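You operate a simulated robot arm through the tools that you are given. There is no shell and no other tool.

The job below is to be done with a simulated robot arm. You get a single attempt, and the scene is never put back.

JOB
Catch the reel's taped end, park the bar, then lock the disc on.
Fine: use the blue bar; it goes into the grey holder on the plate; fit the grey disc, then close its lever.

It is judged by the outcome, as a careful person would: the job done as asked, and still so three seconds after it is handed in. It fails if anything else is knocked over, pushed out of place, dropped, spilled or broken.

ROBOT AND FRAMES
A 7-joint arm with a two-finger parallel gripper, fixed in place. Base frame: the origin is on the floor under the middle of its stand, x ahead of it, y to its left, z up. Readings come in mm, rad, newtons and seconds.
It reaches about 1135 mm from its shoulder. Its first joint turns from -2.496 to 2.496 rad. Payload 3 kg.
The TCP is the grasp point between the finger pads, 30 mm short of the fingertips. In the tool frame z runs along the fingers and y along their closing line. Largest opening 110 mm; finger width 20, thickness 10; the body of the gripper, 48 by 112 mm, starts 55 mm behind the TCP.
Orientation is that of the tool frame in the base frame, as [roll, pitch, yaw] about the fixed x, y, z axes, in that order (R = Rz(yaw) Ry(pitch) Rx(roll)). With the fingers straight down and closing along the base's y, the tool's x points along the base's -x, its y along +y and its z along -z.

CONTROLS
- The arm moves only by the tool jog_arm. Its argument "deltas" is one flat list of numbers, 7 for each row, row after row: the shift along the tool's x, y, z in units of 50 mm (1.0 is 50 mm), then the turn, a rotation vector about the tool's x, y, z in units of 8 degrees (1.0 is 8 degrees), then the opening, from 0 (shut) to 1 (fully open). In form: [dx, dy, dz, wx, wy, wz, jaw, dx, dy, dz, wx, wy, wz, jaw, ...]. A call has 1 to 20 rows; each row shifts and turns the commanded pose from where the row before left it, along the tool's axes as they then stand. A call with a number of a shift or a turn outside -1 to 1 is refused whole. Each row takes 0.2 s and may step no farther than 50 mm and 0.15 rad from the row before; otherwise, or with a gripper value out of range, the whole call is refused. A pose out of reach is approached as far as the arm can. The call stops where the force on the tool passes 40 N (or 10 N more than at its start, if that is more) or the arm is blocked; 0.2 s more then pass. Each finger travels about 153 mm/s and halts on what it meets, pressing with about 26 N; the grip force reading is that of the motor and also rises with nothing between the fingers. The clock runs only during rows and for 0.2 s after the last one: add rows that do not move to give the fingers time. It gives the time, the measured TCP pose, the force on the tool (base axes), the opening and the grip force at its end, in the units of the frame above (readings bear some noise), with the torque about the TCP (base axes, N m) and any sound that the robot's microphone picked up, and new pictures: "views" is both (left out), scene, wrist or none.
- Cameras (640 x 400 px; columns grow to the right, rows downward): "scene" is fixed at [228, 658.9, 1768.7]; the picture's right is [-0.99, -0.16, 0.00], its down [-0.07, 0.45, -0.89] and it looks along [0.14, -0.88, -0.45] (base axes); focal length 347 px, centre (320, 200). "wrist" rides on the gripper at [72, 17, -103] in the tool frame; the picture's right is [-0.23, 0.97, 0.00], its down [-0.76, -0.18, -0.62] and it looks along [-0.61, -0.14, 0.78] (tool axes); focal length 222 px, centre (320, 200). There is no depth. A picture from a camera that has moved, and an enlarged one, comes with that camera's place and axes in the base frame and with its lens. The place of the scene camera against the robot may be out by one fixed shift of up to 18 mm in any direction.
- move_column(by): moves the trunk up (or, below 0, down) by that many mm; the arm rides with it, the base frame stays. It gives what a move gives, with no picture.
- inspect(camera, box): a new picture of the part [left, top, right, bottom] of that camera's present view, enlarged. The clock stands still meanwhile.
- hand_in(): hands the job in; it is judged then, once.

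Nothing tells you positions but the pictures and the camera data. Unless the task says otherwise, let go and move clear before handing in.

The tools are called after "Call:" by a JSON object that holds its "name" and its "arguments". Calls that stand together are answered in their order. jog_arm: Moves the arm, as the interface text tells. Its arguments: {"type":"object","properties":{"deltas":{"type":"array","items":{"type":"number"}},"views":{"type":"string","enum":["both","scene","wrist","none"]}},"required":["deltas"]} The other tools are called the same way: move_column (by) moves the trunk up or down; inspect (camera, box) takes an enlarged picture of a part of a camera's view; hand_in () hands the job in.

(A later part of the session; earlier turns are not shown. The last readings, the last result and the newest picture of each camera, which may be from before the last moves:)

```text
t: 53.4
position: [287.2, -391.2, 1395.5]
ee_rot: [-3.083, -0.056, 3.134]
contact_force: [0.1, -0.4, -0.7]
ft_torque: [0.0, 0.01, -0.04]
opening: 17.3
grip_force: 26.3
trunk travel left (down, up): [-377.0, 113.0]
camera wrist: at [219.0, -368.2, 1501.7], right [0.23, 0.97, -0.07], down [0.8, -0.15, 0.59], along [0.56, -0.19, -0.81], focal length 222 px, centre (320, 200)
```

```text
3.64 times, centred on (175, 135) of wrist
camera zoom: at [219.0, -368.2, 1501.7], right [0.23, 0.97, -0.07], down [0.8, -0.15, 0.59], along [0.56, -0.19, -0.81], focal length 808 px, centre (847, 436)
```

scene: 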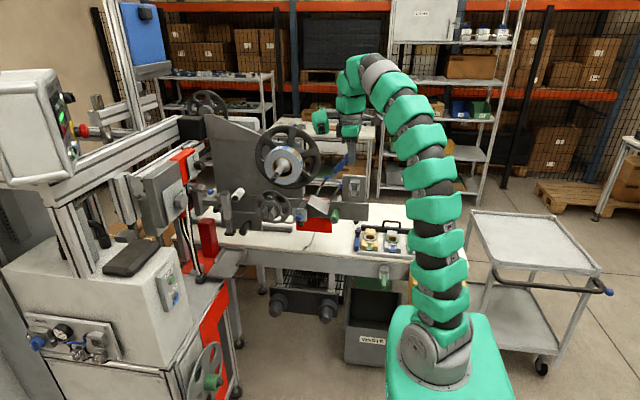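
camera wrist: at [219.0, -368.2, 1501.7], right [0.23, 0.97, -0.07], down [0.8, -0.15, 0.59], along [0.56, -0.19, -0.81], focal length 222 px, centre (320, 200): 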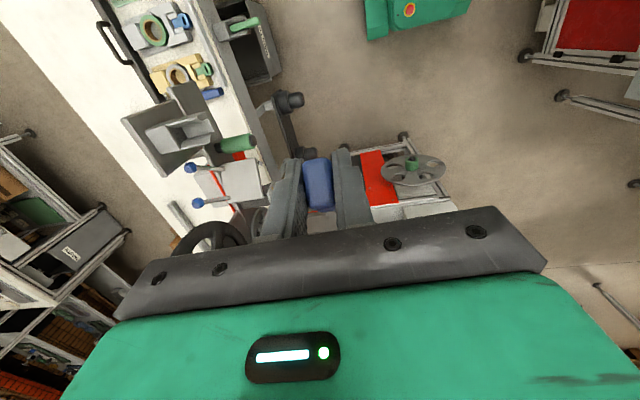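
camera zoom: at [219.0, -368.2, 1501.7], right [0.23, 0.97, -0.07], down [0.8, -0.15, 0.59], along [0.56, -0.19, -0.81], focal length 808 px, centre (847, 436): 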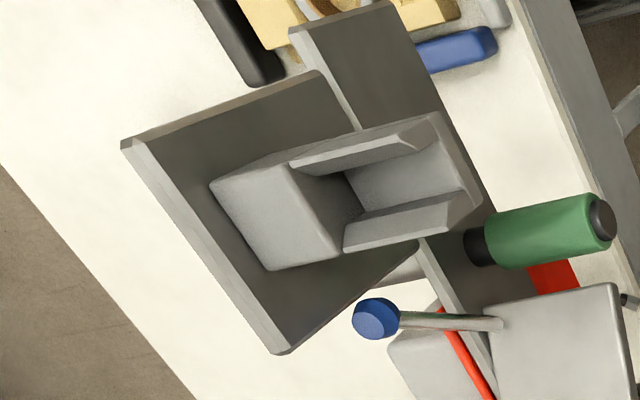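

Call:
{"name": "jog_arm", "arguments": {"deltas": [0, 0, 0, -0.415, -0.4, -0.04, 0, -0.753, -0.393, -0.167, 0, 0, 0, 0, -0.753, -0.393, -0.167, 0, 0, 0, 0, -0.753, -0.393, -0.167, 0, 0, 0, 0]}}

Call:
{"name": "inspect", "arguments": {"camera": "wrist", "box": [120, 150, 320, 270]}}

Call:
{"name": "inspect", "arguments": {"camera": "scene", "box": [260, 120, 350, 190]}}

```text
t: 54.4
position: [345.5, -415.4, 1362.3]
ee_rot: [-3.141, -0.003, 3.141]
contact_force: [-0.3, 0.2, -1.3]
ft_torque: [-0.01, 0.02, -0.01]
opening: 17.4
grip_force: 25.7
out of reach, approached as far as the arm can: row 1, 2, 3, 4
trunk travel left (down, up): [-377.0, 113.0]
camera wrist: at [271.8, -398.1, 1465.7], right [0.23, 0.97, 0.0], down [0.76, -0.18, 0.62], along [0.6, -0.14, -0.78], focal length 222 px, centre (320, 200)
```

scene: 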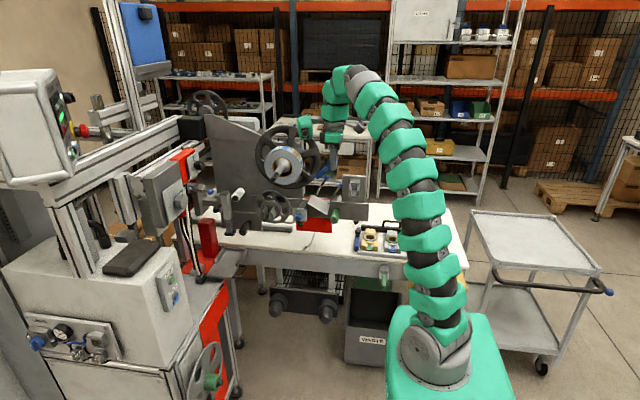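
wrist: 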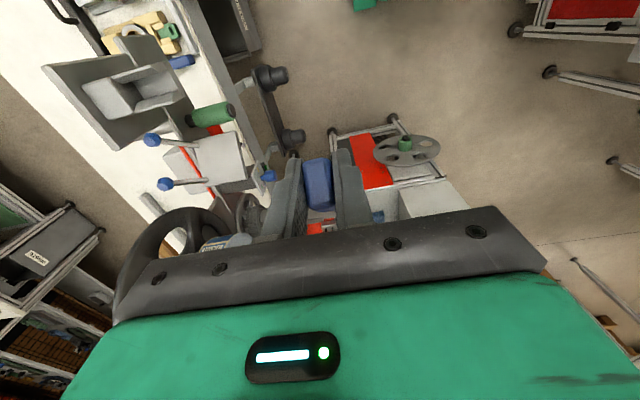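

```text
3.20 times, centred on (220, 210) of wrist
camera zoom: at [271.8, -398.1, 1465.7], right [0.23, 0.97, 0.0], down [0.76, -0.18, 0.62], along [0.6, -0.14, -0.78], focal length 711 px, centre (640, 168)
```

zoom: 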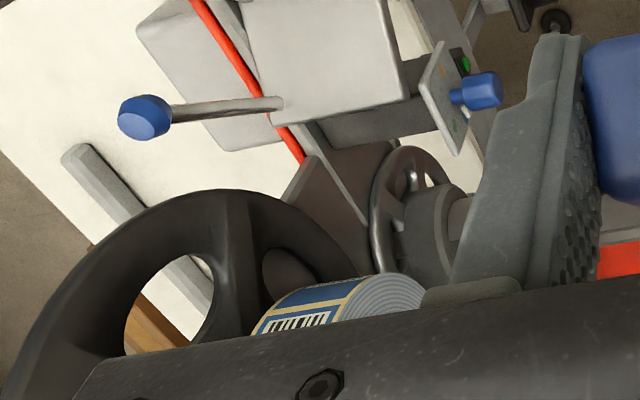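

```text
5.71 times, centred on (305, 155) of scene
camera zoom: at [228.0, 658.9, 1768.7], right [-0.99, -0.16, 0.0], down [-0.07, 0.45, -0.89], along [0.14, -0.88, -0.45], focal length 1982 px, centre (406, 457)
```

zoom: 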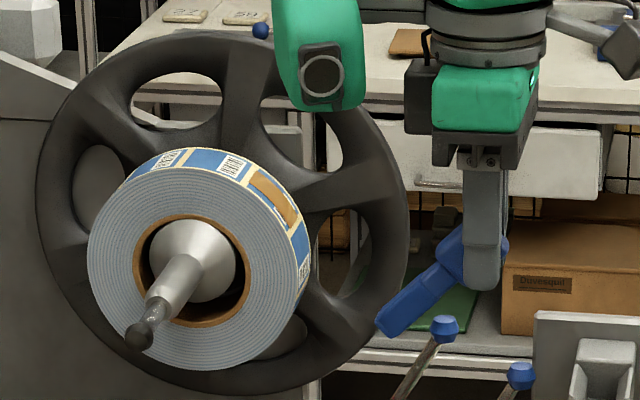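

Call:
{"name": "move_column", "arguments": {"by": 110}}

Call:
{"name": "jog_arm", "arguments": {"deltas": [-0.6, -0.3, 0, 0, 0, 0, 0, -0.6, -0.3, 0, 0, 0, 0, 0]}}

```text
t: 55.8
position: [344.3, -414.1, 1471.9]
ee_rot: [3.141, -0.001, 3.141]
contact_force: [0.6, 1.5, -0.8]
ft_torque: [-0.01, 0.05, 0.01]
opening: 17.4
grip_force: 26.0
trunk travel left (down, up): [-487.0, 3.0]
```

```text
t: 56.4
position: [364.7, -421.6, 1460.6]
ee_rot: [3.141, -0.003, -3.14]
contact_force: [0.4, -0.4, -1.3]
ft_torque: [0.03, 0.09, 0.02]
opening: 17.4
grip_force: 26.1
out of reach, approached as far as the arm can: row 1, 2
trunk travel left (down, up): [-487.0, 3.0]
camera wrist: at [291.4, -406.7, 1564.6], right [0.23, 0.97, 0.0], down [0.76, -0.18, 0.62], along [0.6, -0.14, -0.78], focal length 222 px, centre (320, 200)
```

scene: 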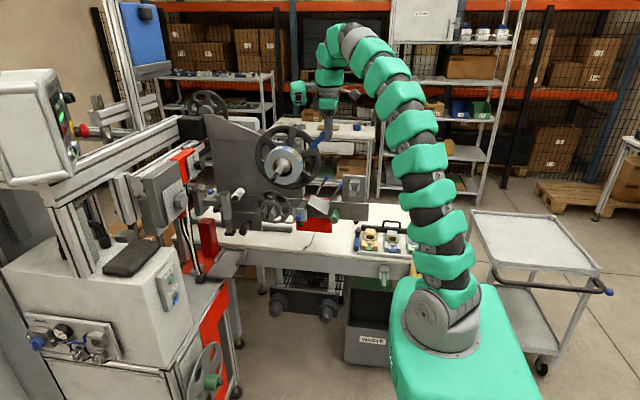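
wrist: 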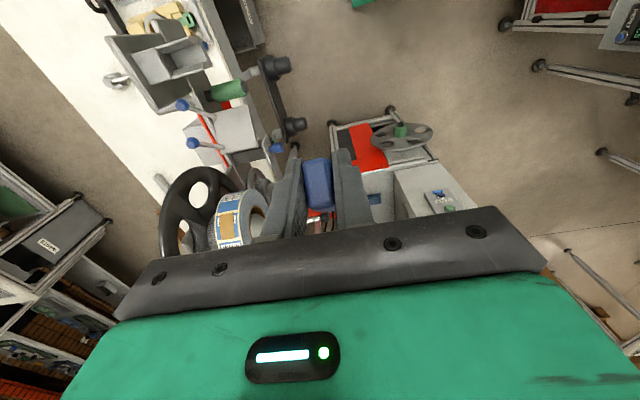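

Call:
{"name": "inspect", "arguments": {"camera": "wrist", "box": [150, 160, 290, 260]}}

Call:
{"name": "inspect", "arguments": {"camera": "scene", "box": [255, 130, 335, 200]}}

```text
4.00 times, centred on (220, 210) of wrist
camera zoom: at [291.4, -406.7, 1564.6], right [0.23, 0.97, 0.0], down [0.76, -0.18, 0.62], along [0.6, -0.14, -0.78], focal length 888 px, centre (720, 160)
```

zoom: 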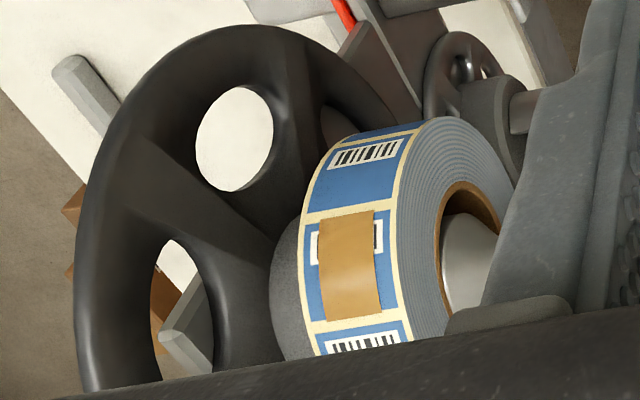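

```text
5.71 times, centred on (295, 165) of scene
camera zoom: at [228.0, 658.9, 1768.7], right [-0.99, -0.16, 0.0], down [-0.07, 0.45, -0.89], along [0.14, -0.88, -0.45], focal length 1982 px, centre (463, 400)
```

zoom: 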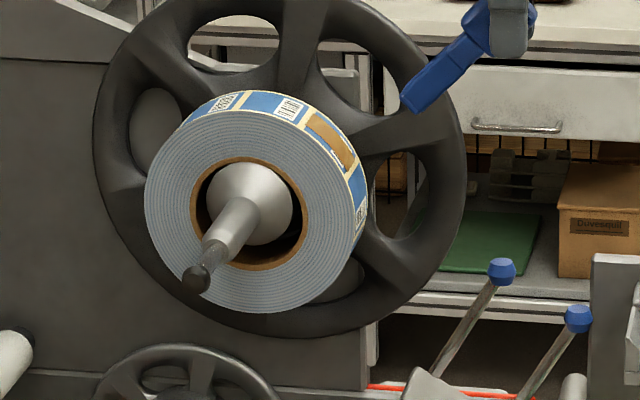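

I can see the brown tape clearly: its centre is near (511, -617, 1303), on the upper -x side of the reel. I'll roll the gripper about the bar's axis to bring the wrist within reach.

Call:
{"name": "jog_arm", "arguments": {"deltas": [0, 0, 0, 0.663, 0, -0.663, 0, 0, 0, 0, 0.663, 0, -0.663, 0, 0, 0, 0, 0.663, 0, -0.663, 0, 0, 0, 0, 0.663, 0, -0.663, 0, 0, 0, 0, 0.663, 0, -0.663, 0, 0, 0, 0, 0.663, 0, -0.663, 0, 0, 0, 0, 0.663, 0, -0.663, 0]}}

```text
t: 58.0
position: [364.0, -423.4, 1462.2]
ee_rot: [-2.532, -0.199, -2.531]
contact_force: [-0.3, 0.3, 0.2]
ft_torque: [-0.04, 0.06, 0.0]
opening: 17.2
grip_force: 25.9
trunk travel left (down, up): [-487.0, 3.0]
camera wrist: at [274.3, -395.7, 1549.8], right [-0.36, 0.72, -0.59], down [0.59, 0.67, 0.45], along [0.72, -0.19, -0.67], focal length 222 px, centre (320, 200)
```

scene: 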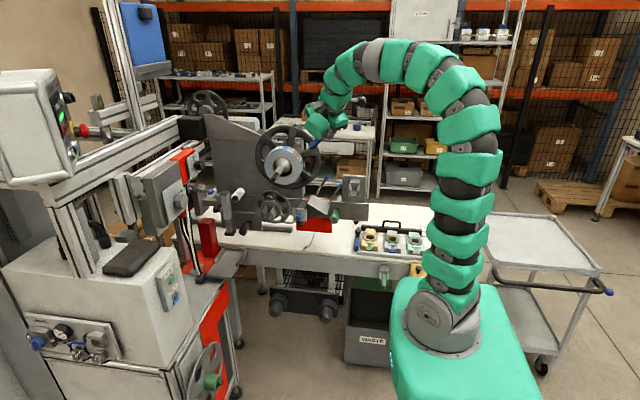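
wrist: 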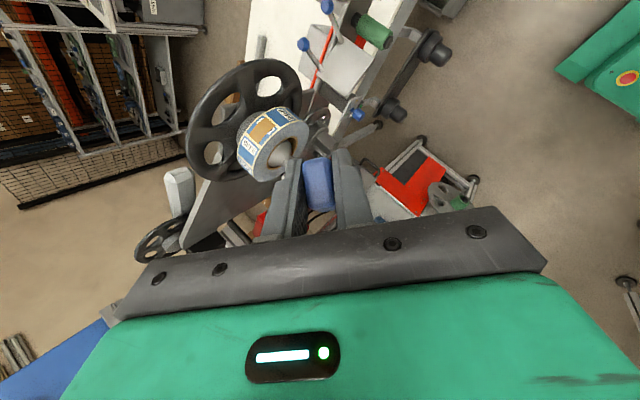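

Call:
{"name": "jog_arm", "arguments": {"deltas": [0.111, -0.358, 0.638, 0, 0, 0, 0, 0.111, -0.358, 0.638, 0, 0, 0, 0, 0.111, -0.358, 0.638, 0, 0, 0, 0, 0.111, -0.358, 0.638, 0, 0, 0, 0, 0.111, -0.358, 0.638, 0, 0, 0, 0, 0.111, -0.358, 0.638, 0, 0, 0, 0]}}

Call:
{"name": "inspect", "arguments": {"camera": "wrist", "box": [220, 110, 420, 240]}}

Call:
{"name": "inspect", "arguments": {"camera": "scene", "box": [255, 110, 345, 180]}}

```text
t: 59.4
position: [435.5, -615.0, 1371.6]
ee_rot: [-2.534, -0.195, -2.534]
contact_force: [-0.3, -0.5, -0.7]
ft_torque: [-0.02, 0.02, 0.04]
opening: 17.5
grip_force: 25.8
trunk travel left (down, up): [-487.0, 3.0]
camera wrist: at [346.7, -587.6, 1460.8], right [-0.36, 0.72, -0.59], down [0.59, 0.67, 0.45], along [0.72, -0.18, -0.67], focal length 222 px, centre (320, 200)
```

scene: 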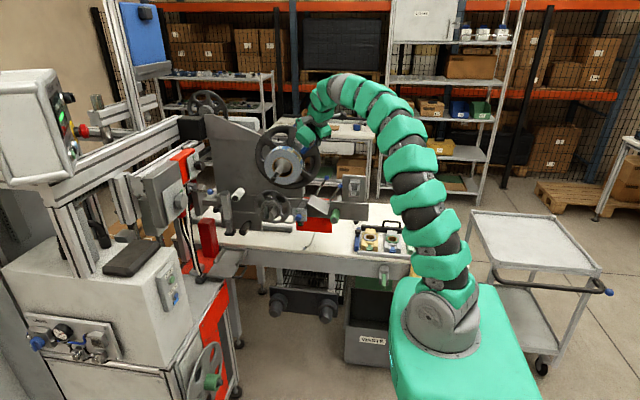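
wrist: 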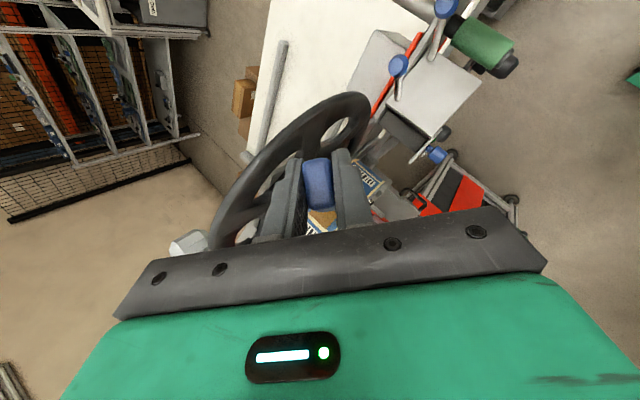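

```text
3.08 times, centred on (320, 175) of wrist
camera zoom: at [346.7, -587.6, 1460.8], right [-0.36, 0.72, -0.59], down [0.59, 0.67, 0.45], along [0.72, -0.18, -0.67], focal length 684 px, centre (320, 277)
```

zoom: 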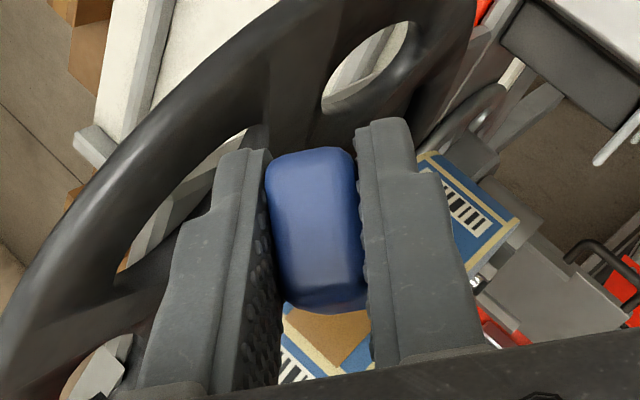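

```text
5.71 times, centred on (300, 145) of scene
camera zoom: at [228.0, 658.9, 1768.7], right [-0.99, -0.16, 0.0], down [-0.07, 0.45, -0.89], along [0.14, -0.88, -0.45], focal length 1982 px, centre (434, 514)
```

zoom: 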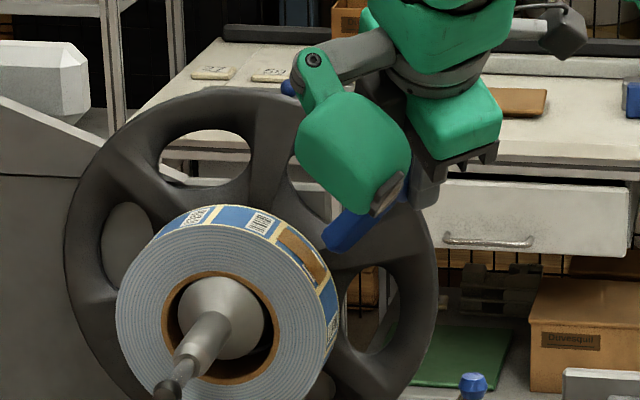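

Call:
{"name": "jog_arm", "arguments": {"deltas": [-0.08, 0, 0.08, 0, 0, 0, 0, -0.08, 0, 0.08, 0, 0, 0, 0, -0.08, 0, 0.08, 0, 0, 0, 0, -0.08, 0, 0.08, 0, 0, 0, 0], "views": "none"}}

Call:
{"name": "inspect", "arguments": {"camera": "scene", "box": [265, 125, 335, 180]}}

Call:
{"name": "inspect", "arguments": {"camera": "wrist", "box": [260, 150, 380, 240]}}

```text
t: 60.4
position: [447.0, -613.6, 1357.3]
ee_rot: [-2.533, -0.196, -2.533]
contact_force: [-8.8, 1.0, 6.8]
ft_torque: [0.08, 0.07, 0.09]
opening: 17.3
grip_force: 25.9
trunk travel left (down, up): [-487.0, 3.0]
```

```text
7.27 times, centred on (300, 152) of scene
camera zoom: at [228.0, 658.9, 1768.7], right [-0.99, -0.16, 0.0], down [-0.07, 0.45, -0.89], along [0.14, -0.88, -0.45], focal length 2523 px, centre (466, 546)
```

zoom: 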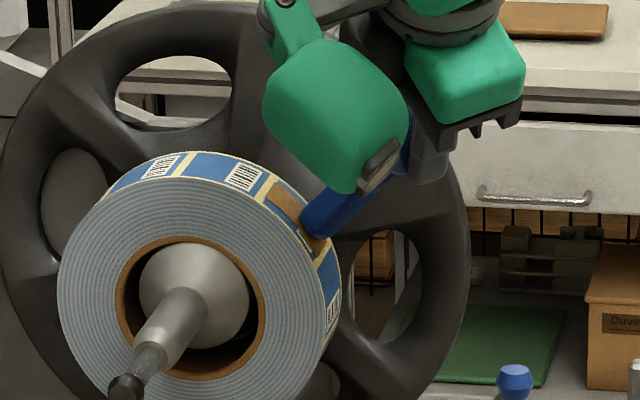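

```text
4.44 times, centred on (320, 195) of wrist
camera zoom: at [359.3, -586.7, 1445.7], right [-0.36, 0.72, -0.59], down [0.59, 0.67, 0.45], along [0.72, -0.19, -0.67], focal length 987 px, centre (320, 222)
```

zoom: 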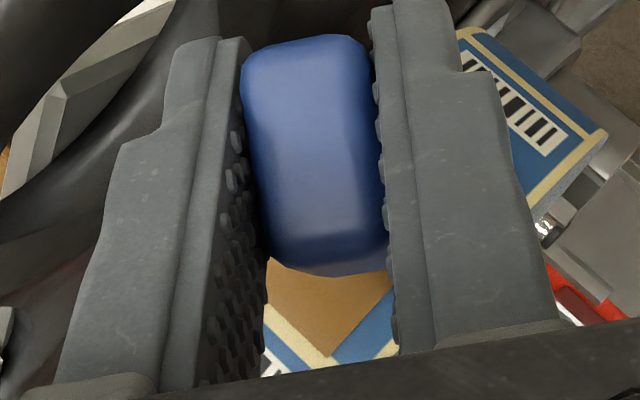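

The bar tip is pressing on the tape with about 11 N. I'll hold briefly, back off a little, and see whether the tape's end follows.

Call:
{"name": "jog_arm", "arguments": {"deltas": [0, 0, 0, 0, 0, 0, 0, 0, 0, 0, 0, 0, 0, 0, 0.1, 0, -0.1, 0, 0, 0, 0, 0.1, 0, -0.1, 0, 0, 0, 0, 0.1, 0, -0.1, 0, 0, 0, 0], "views": "none"}}

Call:
{"name": "inspect", "arguments": {"camera": "scene", "box": [265, 125, 335, 180]}}

Call:
{"name": "inspect", "arguments": {"camera": "wrist", "box": [260, 150, 380, 240]}}

```text
t: 61.6
position: [435.3, -612.7, 1371.2]
ee_rot: [-2.534, -0.199, -2.534]
contact_force: [-0.7, -0.2, -0.3]
ft_torque: [0.03, 0.0, -0.02]
opening: 17.5
grip_force: 26.2
trunk travel left (down, up): [-487.0, 3.0]
```

```text
7.27 times, centred on (300, 152) of scene
camera zoom: at [228.0, 658.9, 1768.7], right [-0.99, -0.16, 0.0], down [-0.07, 0.45, -0.89], along [0.14, -0.88, -0.45], focal length 2523 px, centre (466, 546)
```

zoom: 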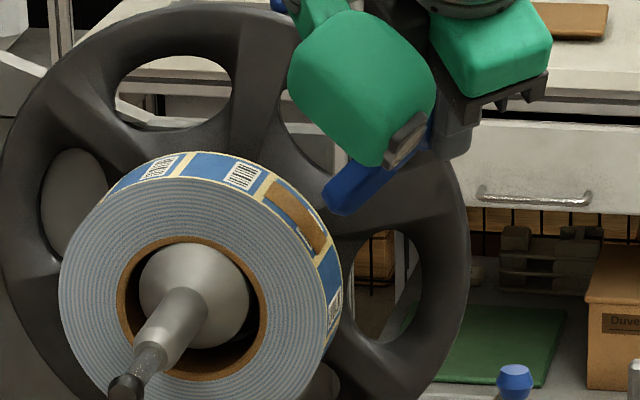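

```text
4.44 times, centred on (320, 195) of wrist
camera zoom: at [346.6, -586.0, 1459.9], right [-0.36, 0.72, -0.59], down [0.59, 0.67, 0.45], along [0.72, -0.18, -0.67], focal length 987 px, centre (320, 222)
```

zoom: 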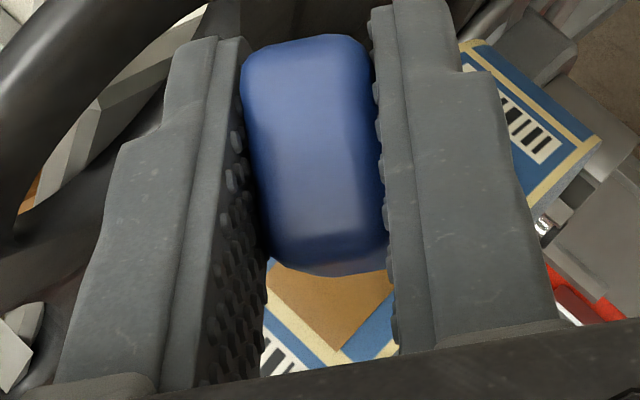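

Call:
{"name": "inspect", "arguments": {"camera": "scene", "box": [290, 142, 320, 166]}}

Call:
{"name": "inspect", "arguments": {"camera": "scene", "box": [300, 130, 340, 160]}}

Call:
{"name": "inspect", "arguments": {"camera": "wrist", "box": [290, 190, 360, 235]}}

```text
16.00 times, centred on (305, 154) of scene
camera zoom: at [228.0, 658.9, 1768.7], right [-0.99, -0.16, 0.0], down [-0.07, 0.45, -0.89], along [0.14, -0.88, -0.45], focal length 5550 px, centre (560, 936)
```

zoom: 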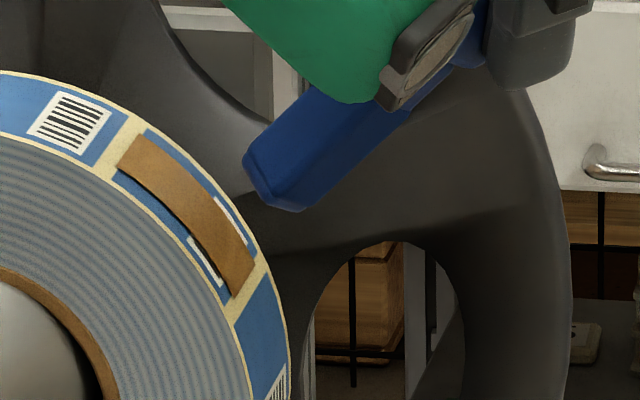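

```text
13.33 times, centred on (320, 145) of scene
camera zoom: at [228.0, 658.9, 1768.7], right [-0.99, -0.16, 0.0], down [-0.07, 0.45, -0.89], along [0.14, -0.88, -0.45], focal length 4625 px, centre (320, 933)
```

zoom: 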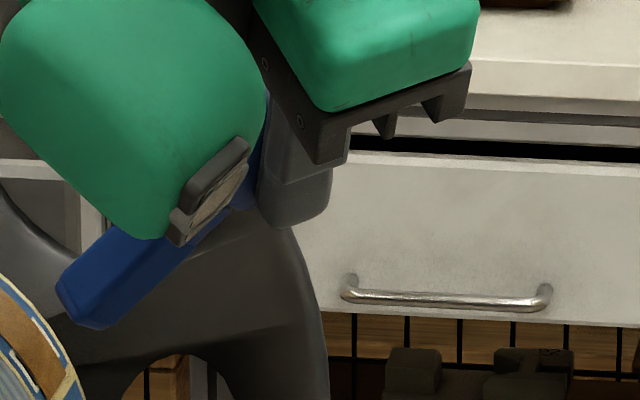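

```text
8.89 times, centred on (325, 212) of wrist
camera zoom: at [346.6, -586.0, 1459.9], right [-0.36, 0.72, -0.59], down [0.59, 0.67, 0.45], along [0.72, -0.18, -0.67], focal length 1974 px, centre (276, 89)
```

zoom: 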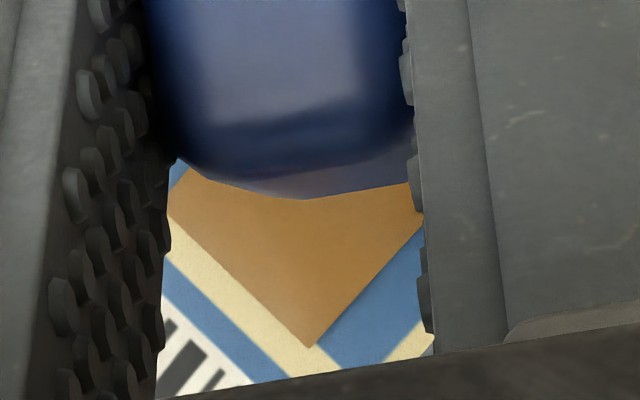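

No visible change. I'll press again, more centrally on the tape, with more force and a longer hold.

Call:
{"name": "jog_arm", "arguments": {"deltas": [-0.09, -0.23, -0.04, 0, 0, 0, 0, -0.08, 0, 0.08, 0, 0, 0, 0, -0.08, 0, 0.08, 0, 0, 0, 0, -0.08, 0, 0.08, 0, 0, 0, 0, -0.06, 0, 0.06, 0, 0, 0, 0, -0.06, 0, 0.06, 0, 0, 0, 0, 0, 0, 0, 0, 0, 0, 0, 0, 0, 0, 0, 0, 0, 0], "views": "none"}}

Call:
{"name": "inspect", "arguments": {"camera": "scene", "box": [285, 135, 325, 165]}}

```text
t: 63.4
position: [459.1, -615.5, 1364.3]
ee_rot: [-2.529, -0.196, -2.534]
contact_force: [-17.8, -2.4, 16.6]
ft_torque: [-0.11, 0.33, -0.1]
opening: 17.7
grip_force: 25.6
trunk travel left (down, up): [-487.0, 3.0]
```

```text
13.33 times, centred on (305, 150) of scene
camera zoom: at [228.0, 658.9, 1768.7], right [-0.99, -0.16, 0.0], down [-0.07, 0.45, -0.89], along [0.14, -0.88, -0.45], focal length 4625 px, centre (520, 867)
```

zoom: 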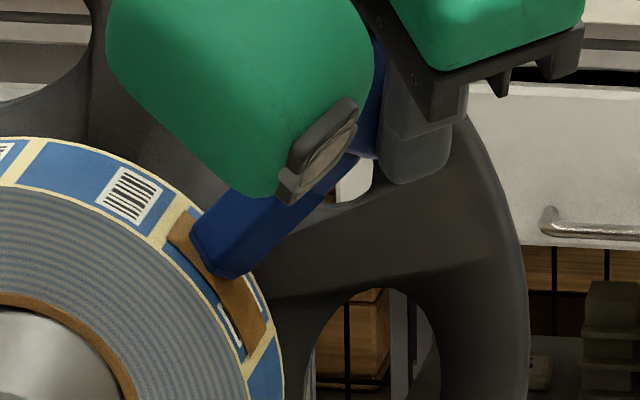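

Call:
{"name": "jog_arm", "arguments": {"deltas": [0, 0, 0, 0, 0, 0, 0, 0, 0, 0, 0, 0, 0, 0, 0, 0, 0, 0, 0, 0, 0, 0.08, 0, -0.08, 0, 0, 0, 0, 0.1, 0, -0.1, 0, 0, 0, 0, 0.1, 0, -0.1, 0, 0, 0, 0, 0.1, 0, -0.1, 0, 0, 0, 0], "views": "none"}}

Call:
{"name": "inspect", "arguments": {"camera": "scene", "box": [285, 135, 325, 165]}}

```text
t: 65.0
position: [444.1, -617.9, 1378.9]
ee_rot: [-2.535, -0.197, -2.533]
contact_force: [0.2, -0.3, -1.3]
ft_torque: [0.02, -0.03, 0.01]
opening: 17.5
grip_force: 25.6
trunk travel left (down, up): [-487.0, 3.0]
```

```text
13.33 times, centred on (305, 150) of scene
camera zoom: at [228.0, 658.9, 1768.7], right [-0.99, -0.16, 0.0], down [-0.07, 0.45, -0.89], along [0.14, -0.88, -0.45], focal length 4625 px, centre (520, 867)
```

zoom: 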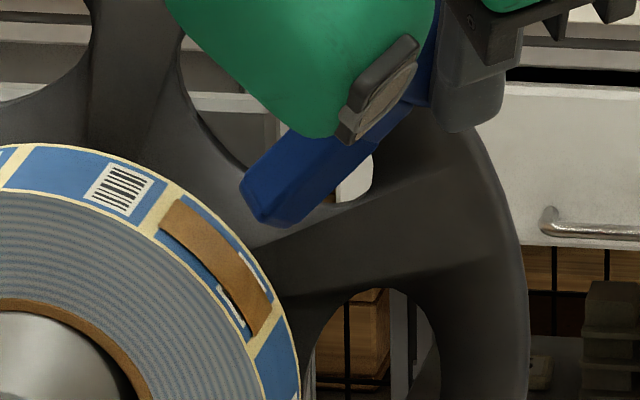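

Tip contact does nothing. The bar's shaft (about 56 mm) spans the web (about 43 mm), so it is probably meant to lie across the tape, parallel to the reel axis. I'll back away and reorient so the bar points along -y.

Call:
{"name": "jog_arm", "arguments": {"deltas": [-0.495, 0.383, -0.73, 0, 0, 0, 0, -0.495, 0.383, -0.73, 0, 0, 0, 0, -0.495, 0.383, -0.73, 0, 0, 0, 0], "views": "none"}}

Call:
{"name": "jog_arm", "arguments": {"deltas": [0, 0, 0, -0.01, -0.244, 0.945, 0, 0, 0, 0, -0.01, -0.244, 0.945, 0, 0, 0, 0, -0.01, -0.244, 0.945, 0, 0, 0, 0, -0.01, -0.244, 0.945, 0, 0, 0, 0, -0.01, -0.244, 0.945, 0, 0, 0, 0, -0.01, -0.244, 0.945, 0, 0, 0, 0, -0.01, -0.244, 0.945, 0, 0, 0, 0, -0.01, -0.244, 0.945, 0, 0, 0, 0, -0.01, -0.244, 0.945, 0, 0, 0, 0, -0.01, -0.244, 0.945, 0]}}

```text
t: 65.8
position: [451.1, -479.4, 1423.2]
ee_rot: [-2.534, -0.197, -2.532]
contact_force: [0.5, 0.1, -0.8]
ft_torque: [0.0, -0.01, -0.03]
opening: 17.4
grip_force: 26.0
trunk travel left (down, up): [-487.0, 3.0]
```

```text
t: 68.0
position: [450.7, -479.7, 1423.1]
ee_rot: [-2.914, 0.75, 2.668]
contact_force: [-0.5, -0.5, -1.2]
ft_torque: [0.01, 0.03, 0.0]
opening: 17.6
grip_force: 25.9
trunk travel left (down, up): [-487.0, 3.0]
camera wrist: at [361.7, -390.8, 1443.9], right [0.71, 0.7, -0.01], down [0.09, -0.08, 0.99], along [0.7, -0.71, -0.12], focal length 222 px, centre (320, 200)
```

scene: 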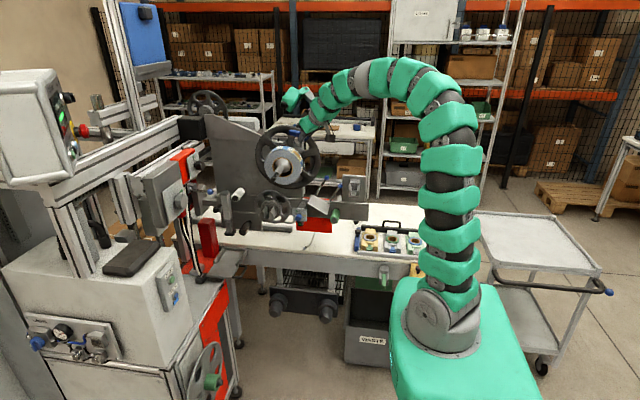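
wrist: 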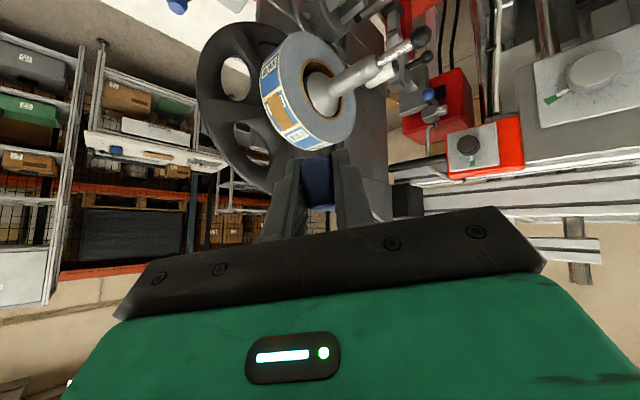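

Call:
{"name": "jog_arm", "arguments": {"deltas": [0, 0, 0, -0.01, -0.244, 0.945, 0, 0, 0, 0, -0.01, -0.244, 0.945, 0, 0, 0, 0, -0.01, -0.244, 0.945, 0, 0, 0, 0, -0.01, -0.244, 0.945, 0, 0, 0, 0, -0.01, -0.244, 0.945, 0, 0, 0, 0, -0.01, -0.244, 0.945, 0, 0, 0, 0, -0.01, -0.244, 0.945, 0, 0, 0, 0, -0.01, -0.244, 0.945, 0, 0, 0, 0, -0.01, -0.244, 0.945, 0, 0, 0, 0, -0.01, -0.244, 0.945, 0]}}

Call:
{"name": "inspect", "arguments": {"camera": "scene", "box": [265, 90, 345, 160]}}

Call:
{"name": "inspect", "arguments": {"camera": "wrist", "box": [220, 20, 420, 220]}}

```text
t: 70.2
position: [451.0, -479.4, 1421.4]
ee_rot: [2.138, 0.483, 0.927]
contact_force: [0.0, -0.5, -1.0]
ft_torque: [0.03, 0.05, 0.03]
opening: 17.4
grip_force: 26.3
trunk travel left (down, up): [-487.0, 3.0]
camera wrist: at [445.1, -355.8, 1450.0], right [0.53, -0.17, 0.83], down [-0.85, -0.1, 0.52], along [-0.01, -0.98, -0.2], focal length 222 px, centre (320, 200)
```

scene: 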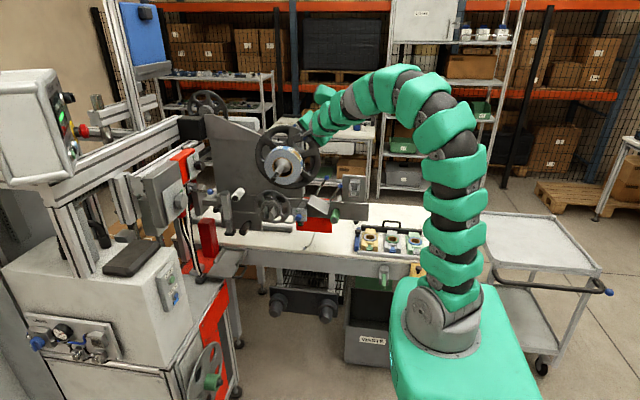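
wrist: 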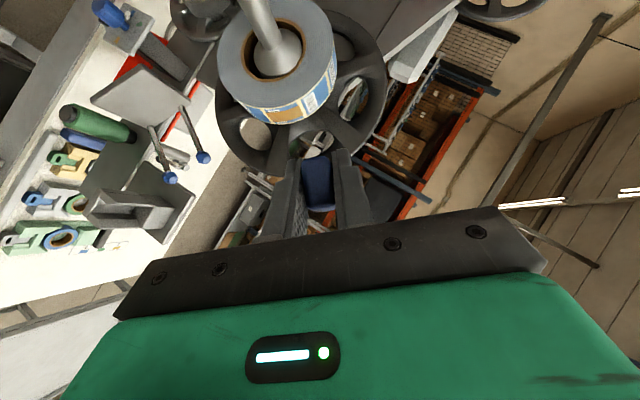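

```text
5.71 times, centred on (305, 125) of scene
camera zoom: at [228.0, 658.9, 1768.7], right [-0.99, -0.16, 0.0], down [-0.07, 0.45, -0.89], along [0.14, -0.88, -0.45], focal length 1982 px, centre (406, 629)
```

zoom: 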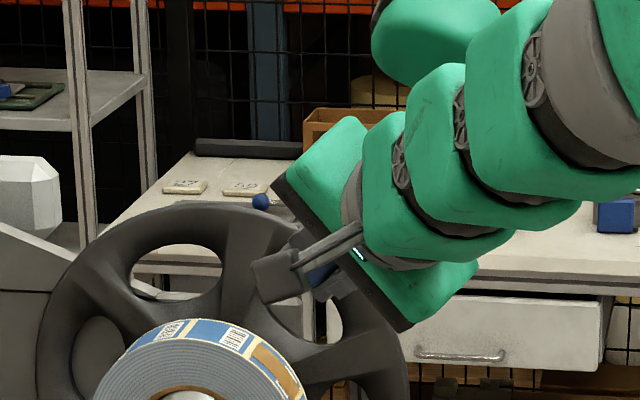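

```text
2.00 times, centred on (320, 120) of wrist
camera zoom: at [445.1, -355.8, 1450.0], right [0.53, -0.17, 0.83], down [-0.85, -0.1, 0.52], along [-0.01, -0.98, -0.2], focal length 444 px, centre (320, 360)
```

zoom: 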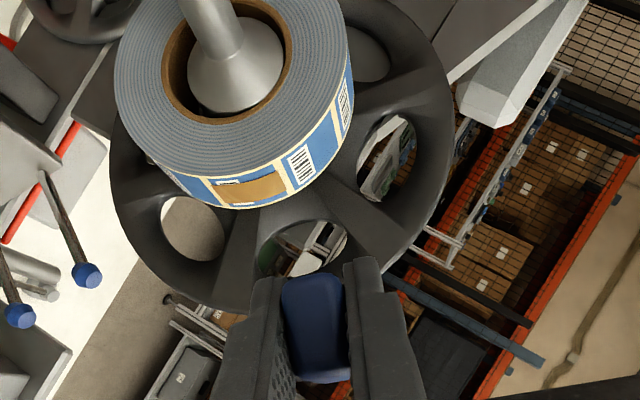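

Call:
{"name": "jog_arm", "arguments": {"deltas": [-0.044, -0.299, 0.69, 0, 0, 0, 0, -0.044, -0.299, 0.69, 0, 0, 0, 0, -0.044, -0.299, 0.69, 0, 0, 0, 0]}}

Call:
{"name": "inspect", "arguments": {"camera": "scene", "box": [265, 110, 345, 180]}}

Call:
{"name": "inspect", "arguments": {"camera": "wrist", "box": [220, 20, 420, 220]}}

```text
t: 71.0
position: [471.5, -557.4, 1341.8]
ee_rot: [2.139, 0.488, 0.93]
contact_force: [0.1, 0.7, -0.2]
ft_torque: [0.02, -0.04, -0.01]
opening: 17.6
grip_force: 26.0
trunk travel left (down, up): [-487.0, 3.0]
camera wrist: at [465.8, -433.6, 1369.9], right [0.53, -0.17, 0.83], down [-0.85, -0.1, 0.52], along [-0.01, -0.98, -0.19], focal length 222 px, centre (320, 200)
```

scene: 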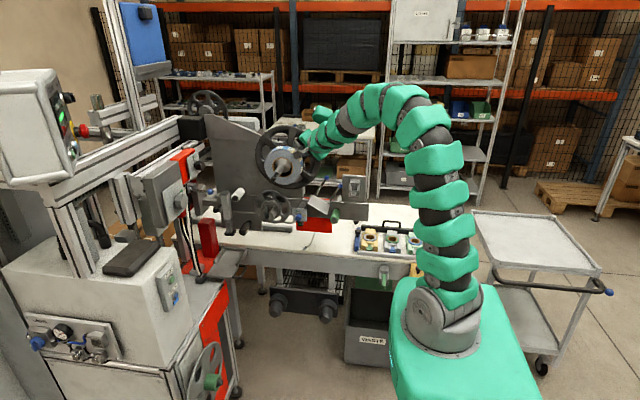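
wrist: 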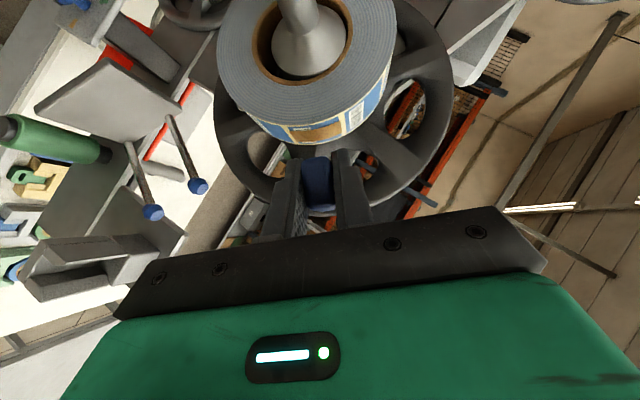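

```text
5.71 times, centred on (305, 145) of scene
camera zoom: at [228.0, 658.9, 1768.7], right [-0.99, -0.16, 0.0], down [-0.07, 0.45, -0.89], along [0.14, -0.88, -0.45], focal length 1982 px, centre (406, 514)
```

zoom: 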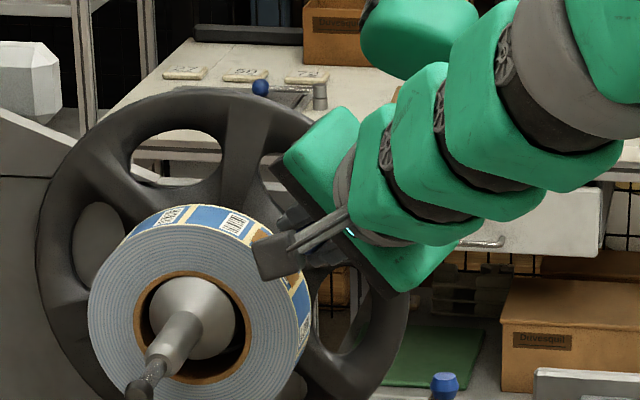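

```text
2.00 times, centred on (320, 120) of wrist
camera zoom: at [465.8, -433.6, 1369.9], right [0.53, -0.17, 0.83], down [-0.85, -0.1, 0.52], along [-0.01, -0.98, -0.19], focal length 444 px, centre (320, 360)
```

zoom: 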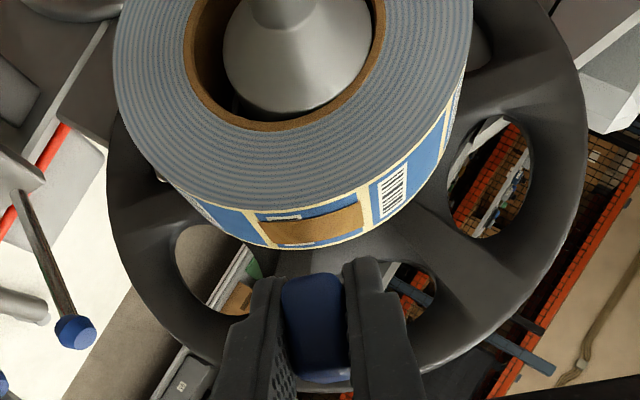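

Well aligned: the handle is centred on the tape. I'm moving the bar radially onto it.

Call:
{"name": "jog_arm", "arguments": {"deltas": [0.1, 0, 0.1, 0, 0, 0, 0, 0.1, 0, 0.1, 0, 0, 0, 0, 0.1, 0, 0.1, 0, 0, 0, 0, 0.1, 0, 0.1, 0, 0, 0, 0], "views": "none"}}

Call:
{"name": "inspect", "arguments": {"camera": "wrist", "box": [220, 60, 420, 230]}}

```text
t: 72.0
position: [493.0, -556.3, 1321.3]
ee_rot: [2.142, 0.485, 0.931]
contact_force: [0.3, -0.6, -0.7]
ft_torque: [0.05, 0.05, 0.01]
opening: 17.2
grip_force: 26.1
trunk travel left (down, up): [-487.0, 3.0]
```

```text
2.35 times, centred on (320, 145) of wrist
camera zoom: at [487.0, -433.2, 1350.0], right [0.53, -0.17, 0.83], down [-0.85, -0.1, 0.52], along [-0.01, -0.98, -0.2], focal length 523 px, centre (320, 329)
```

zoom: 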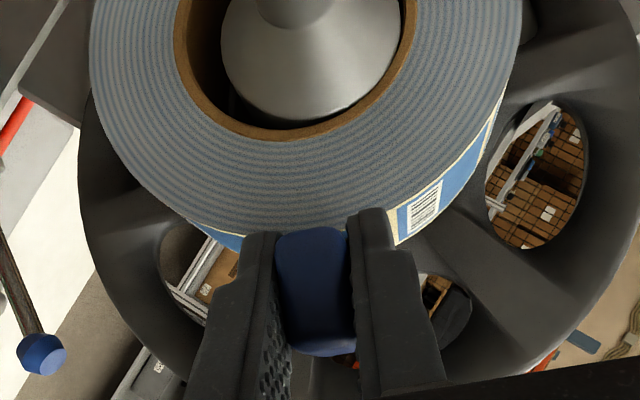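

Call:
{"name": "jog_arm", "arguments": {"deltas": [0.0354, 0, 0.0354, 0, 0, 0, 0, 0.0354, 0, 0.0354, 0, 0, 0, 0, 0.0354, 0, 0.0354, 0, 0, 0, 0, 0.0354, 0, 0.0354, 0, 0, 0, 0, 0.0354, 0, 0.0354, 0, 0, 0, 0], "views": "none"}}

Call:
{"name": "inspect", "arguments": {"camera": "wrist", "box": [240, 90, 400, 230]}}

Call:
{"name": "inspect", "arguments": {"camera": "scene", "box": [275, 120, 335, 175]}}

```text
t: 73.2
position: [502.6, -557.0, 1314.7]
ee_rot: [2.141, 0.486, 0.933]
contact_force: [-0.3, -0.9, -0.5]
ft_torque: [0.05, 0.0, 0.01]
opening: 17.6
grip_force: 26.0
trunk travel left (down, up): [-487.0, 3.0]
```

```text
2.86 times, centred on (320, 160) of wrist
camera zoom: at [496.8, -433.2, 1342.5], right [0.53, -0.17, 0.83], down [-0.85, -0.1, 0.52], along [-0.01, -0.98, -0.19], focal length 635 px, centre (320, 314)
```

zoom: 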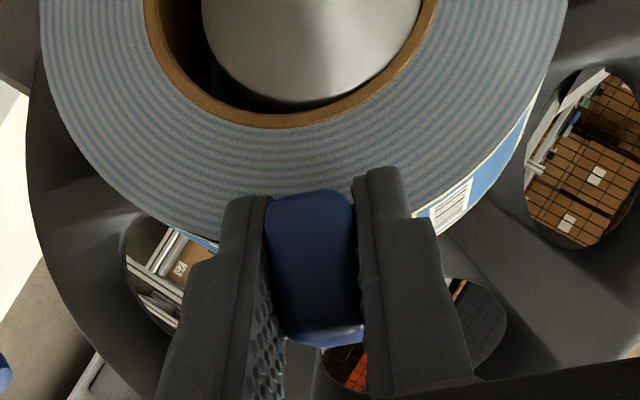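

```text
7.27 times, centred on (305, 148) of scene
camera zoom: at [228.0, 658.9, 1768.7], right [-0.99, -0.16, 0.0], down [-0.07, 0.45, -0.89], along [0.14, -0.88, -0.45], focal length 2523 px, centre (429, 582)
```

zoom: 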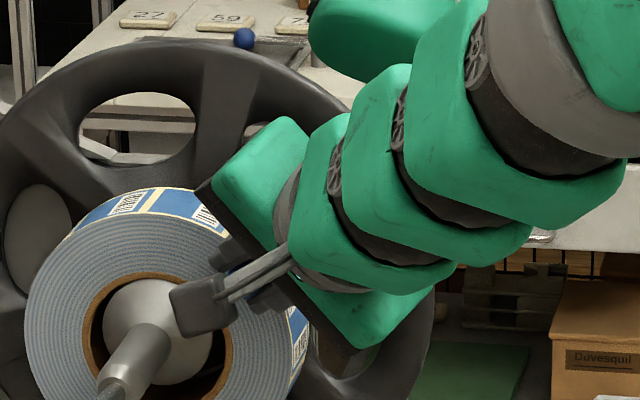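

Call:
{"name": "jog_arm", "arguments": {"deltas": [0.0283, 0, 0.0283, 0, 0, 0, 0, 0.0283, 0, 0.0283, 0, 0, 0, 0, 0.0283, 0, 0.0283, 0, 0, 0, 0], "views": "none"}}

```text
t: 74.0
position: [506.5, -557.2, 1309.7]
ee_rot: [2.139, 0.487, 0.929]
contact_force: [-0.9, -0.2, -0.1]
ft_torque: [0.09, -0.02, -0.02]
opening: 17.4
grip_force: 25.5
trunk travel left (down, up): [-487.0, 3.0]
```

Call:
{"name": "jog_arm", "arguments": {"deltas": [0.0283, 0, 0.0283, 0, 0, 0, 0, 0.0283, 0, 0.0283, 0, 0, 0, 0], "views": "none"}}

```text
t: 74.6
position: [507.4, -557.7, 1309.3]
ee_rot: [2.137, 0.489, 0.928]
contact_force: [-9.1, 0.5, 5.3]
ft_torque: [-0.44, 0.09, -0.73]
opening: 17.9
grip_force: 26.3
trunk travel left (down, up): [-487.0, 3.0]
```

Call:
{"name": "jog_arm", "arguments": {"deltas": [0.0283, 0, 0.0283, 0, 0, 0, 0, 0, 0, 0, 0, 0, 0, 0, 0, 0, 0, 0, 0, 0, 0, 0, 0, 0, 0, 0, 0, 0]}}

Call:
{"name": "inspect", "arguments": {"camera": "scene", "box": [275, 120, 335, 175]}}

Call:
{"name": "inspect", "arguments": {"camera": "wrist", "box": [240, 90, 400, 230]}}

```text
t: 75.6
position: [508.3, -556.7, 1306.7]
ee_rot: [2.137, 0.487, 0.928]
contact_force: [-11.3, -0.5, 7.4]
ft_torque: [-0.39, 0.13, -0.68]
opening: 17.4
grip_force: 26.2
trunk travel left (down, up): [-487.0, 3.0]
camera wrist: at [503.1, -432.9, 1335.6], right [0.53, -0.17, 0.83], down [-0.85, -0.1, 0.52], along [-0.01, -0.98, -0.19], focal length 222 px, centre (320, 200)
```

scene: 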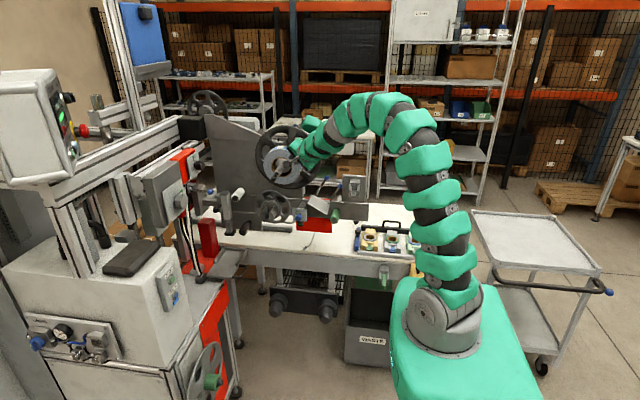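
wrist: 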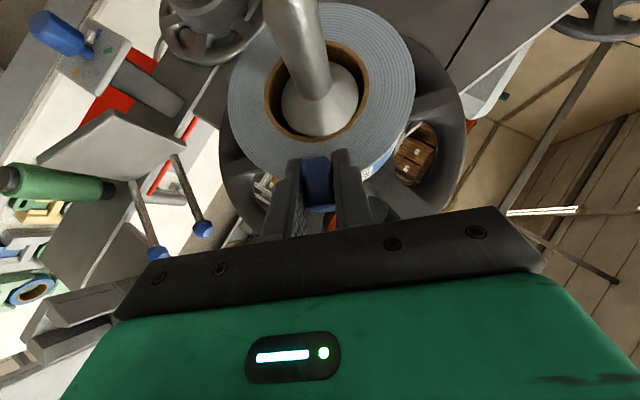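

```text
7.27 times, centred on (305, 148) of scene
camera zoom: at [228.0, 658.9, 1768.7], right [-0.99, -0.16, 0.0], down [-0.07, 0.45, -0.89], along [0.14, -0.88, -0.45], focal length 2523 px, centre (429, 582)
```

zoom: 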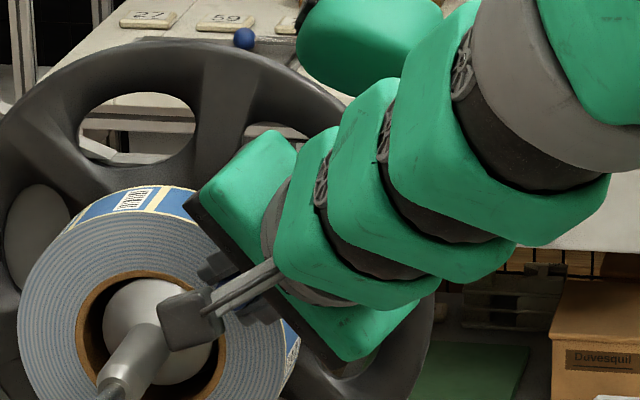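

```text
2.86 times, centred on (320, 160) of wrist
camera zoom: at [503.1, -432.9, 1335.6], right [0.53, -0.17, 0.83], down [-0.85, -0.1, 0.52], along [-0.01, -0.98, -0.19], focal length 635 px, centre (320, 314)
```

zoom: 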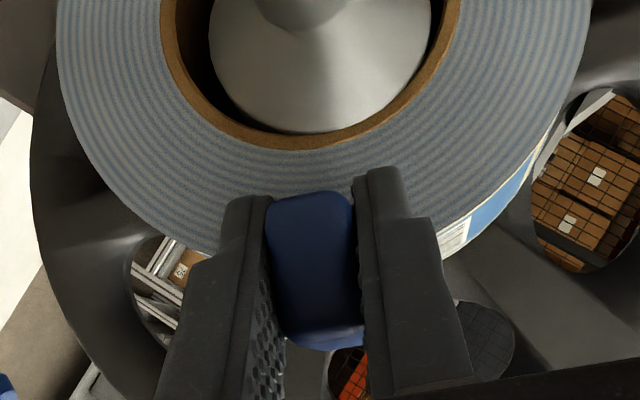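

Call:
{"name": "jog_arm", "arguments": {"deltas": [-0.07, 0, -0.07, 0, 0, 0, 0, -0.07, 0, -0.07, 0, 0, 0, 0, -0.1, 0, -0.1, 0, 0, 0, 0, -0.1, 0, -0.1, 0, 0, 0, 0, -0.1, 0, -0.1, 0, 0, 0, 0, -0.1, 0, -0.1, 0, 0, 0, 0]}}

Call:
{"name": "inspect", "arguments": {"camera": "scene", "box": [265, 110, 345, 180]}}

Call:
{"name": "inspect", "arguments": {"camera": "wrist", "box": [220, 60, 420, 230]}}

```text
t: 77.0
position: [482.4, -556.7, 1332.2]
ee_rot: [2.138, 0.488, 0.93]
contact_force: [-0.6, -0.1, -1.2]
ft_torque: [0.04, 0.0, -0.01]
opening: 17.2
grip_force: 26.3
trunk travel left (down, up): [-487.0, 3.0]
camera wrist: at [476.7, -433.2, 1360.7], right [0.53, -0.17, 0.83], down [-0.85, -0.1, 0.52], along [-0.01, -0.98, -0.19], focal length 222 px, centre (320, 200)
```

scene: 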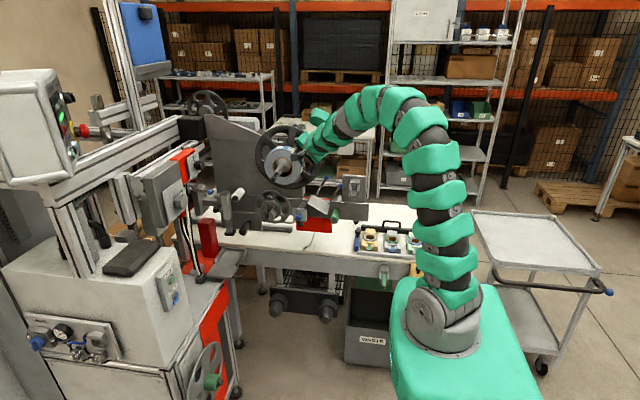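
wrist: 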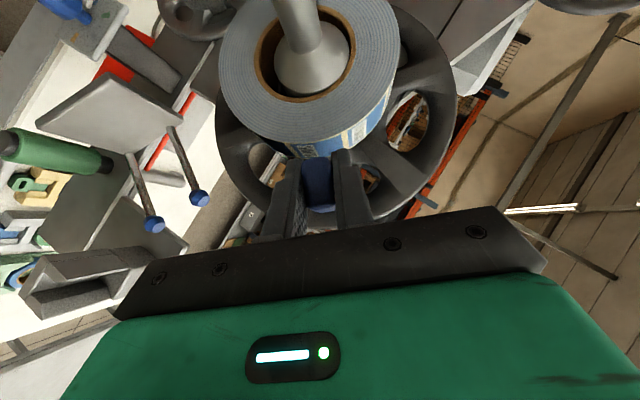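

```text
5.71 times, centred on (305, 145) of scene
camera zoom: at [228.0, 658.9, 1768.7], right [-0.99, -0.16, 0.0], down [-0.07, 0.45, -0.89], along [0.14, -0.88, -0.45], focal length 1982 px, centre (406, 514)
```

zoom: 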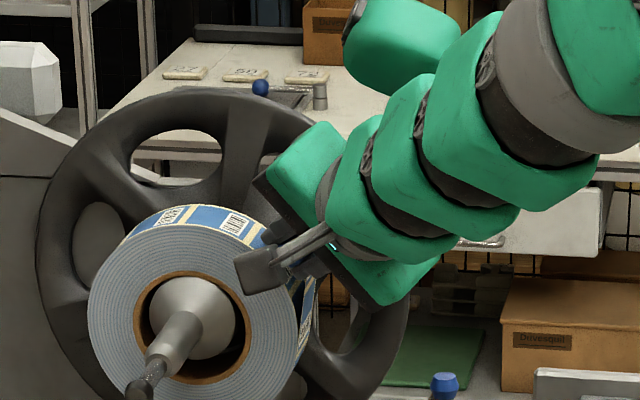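

```text
2.35 times, centred on (320, 145) of wrist
camera zoom: at [476.7, -433.2, 1360.7], right [0.53, -0.17, 0.83], down [-0.85, -0.1, 0.52], along [-0.01, -0.98, -0.19], focal length 523 px, centre (320, 329)
```

zoom: 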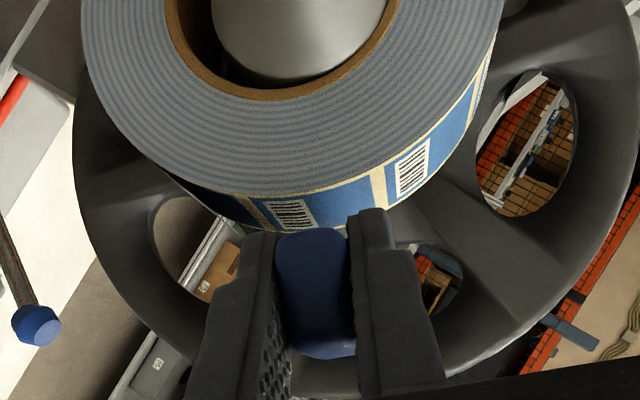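

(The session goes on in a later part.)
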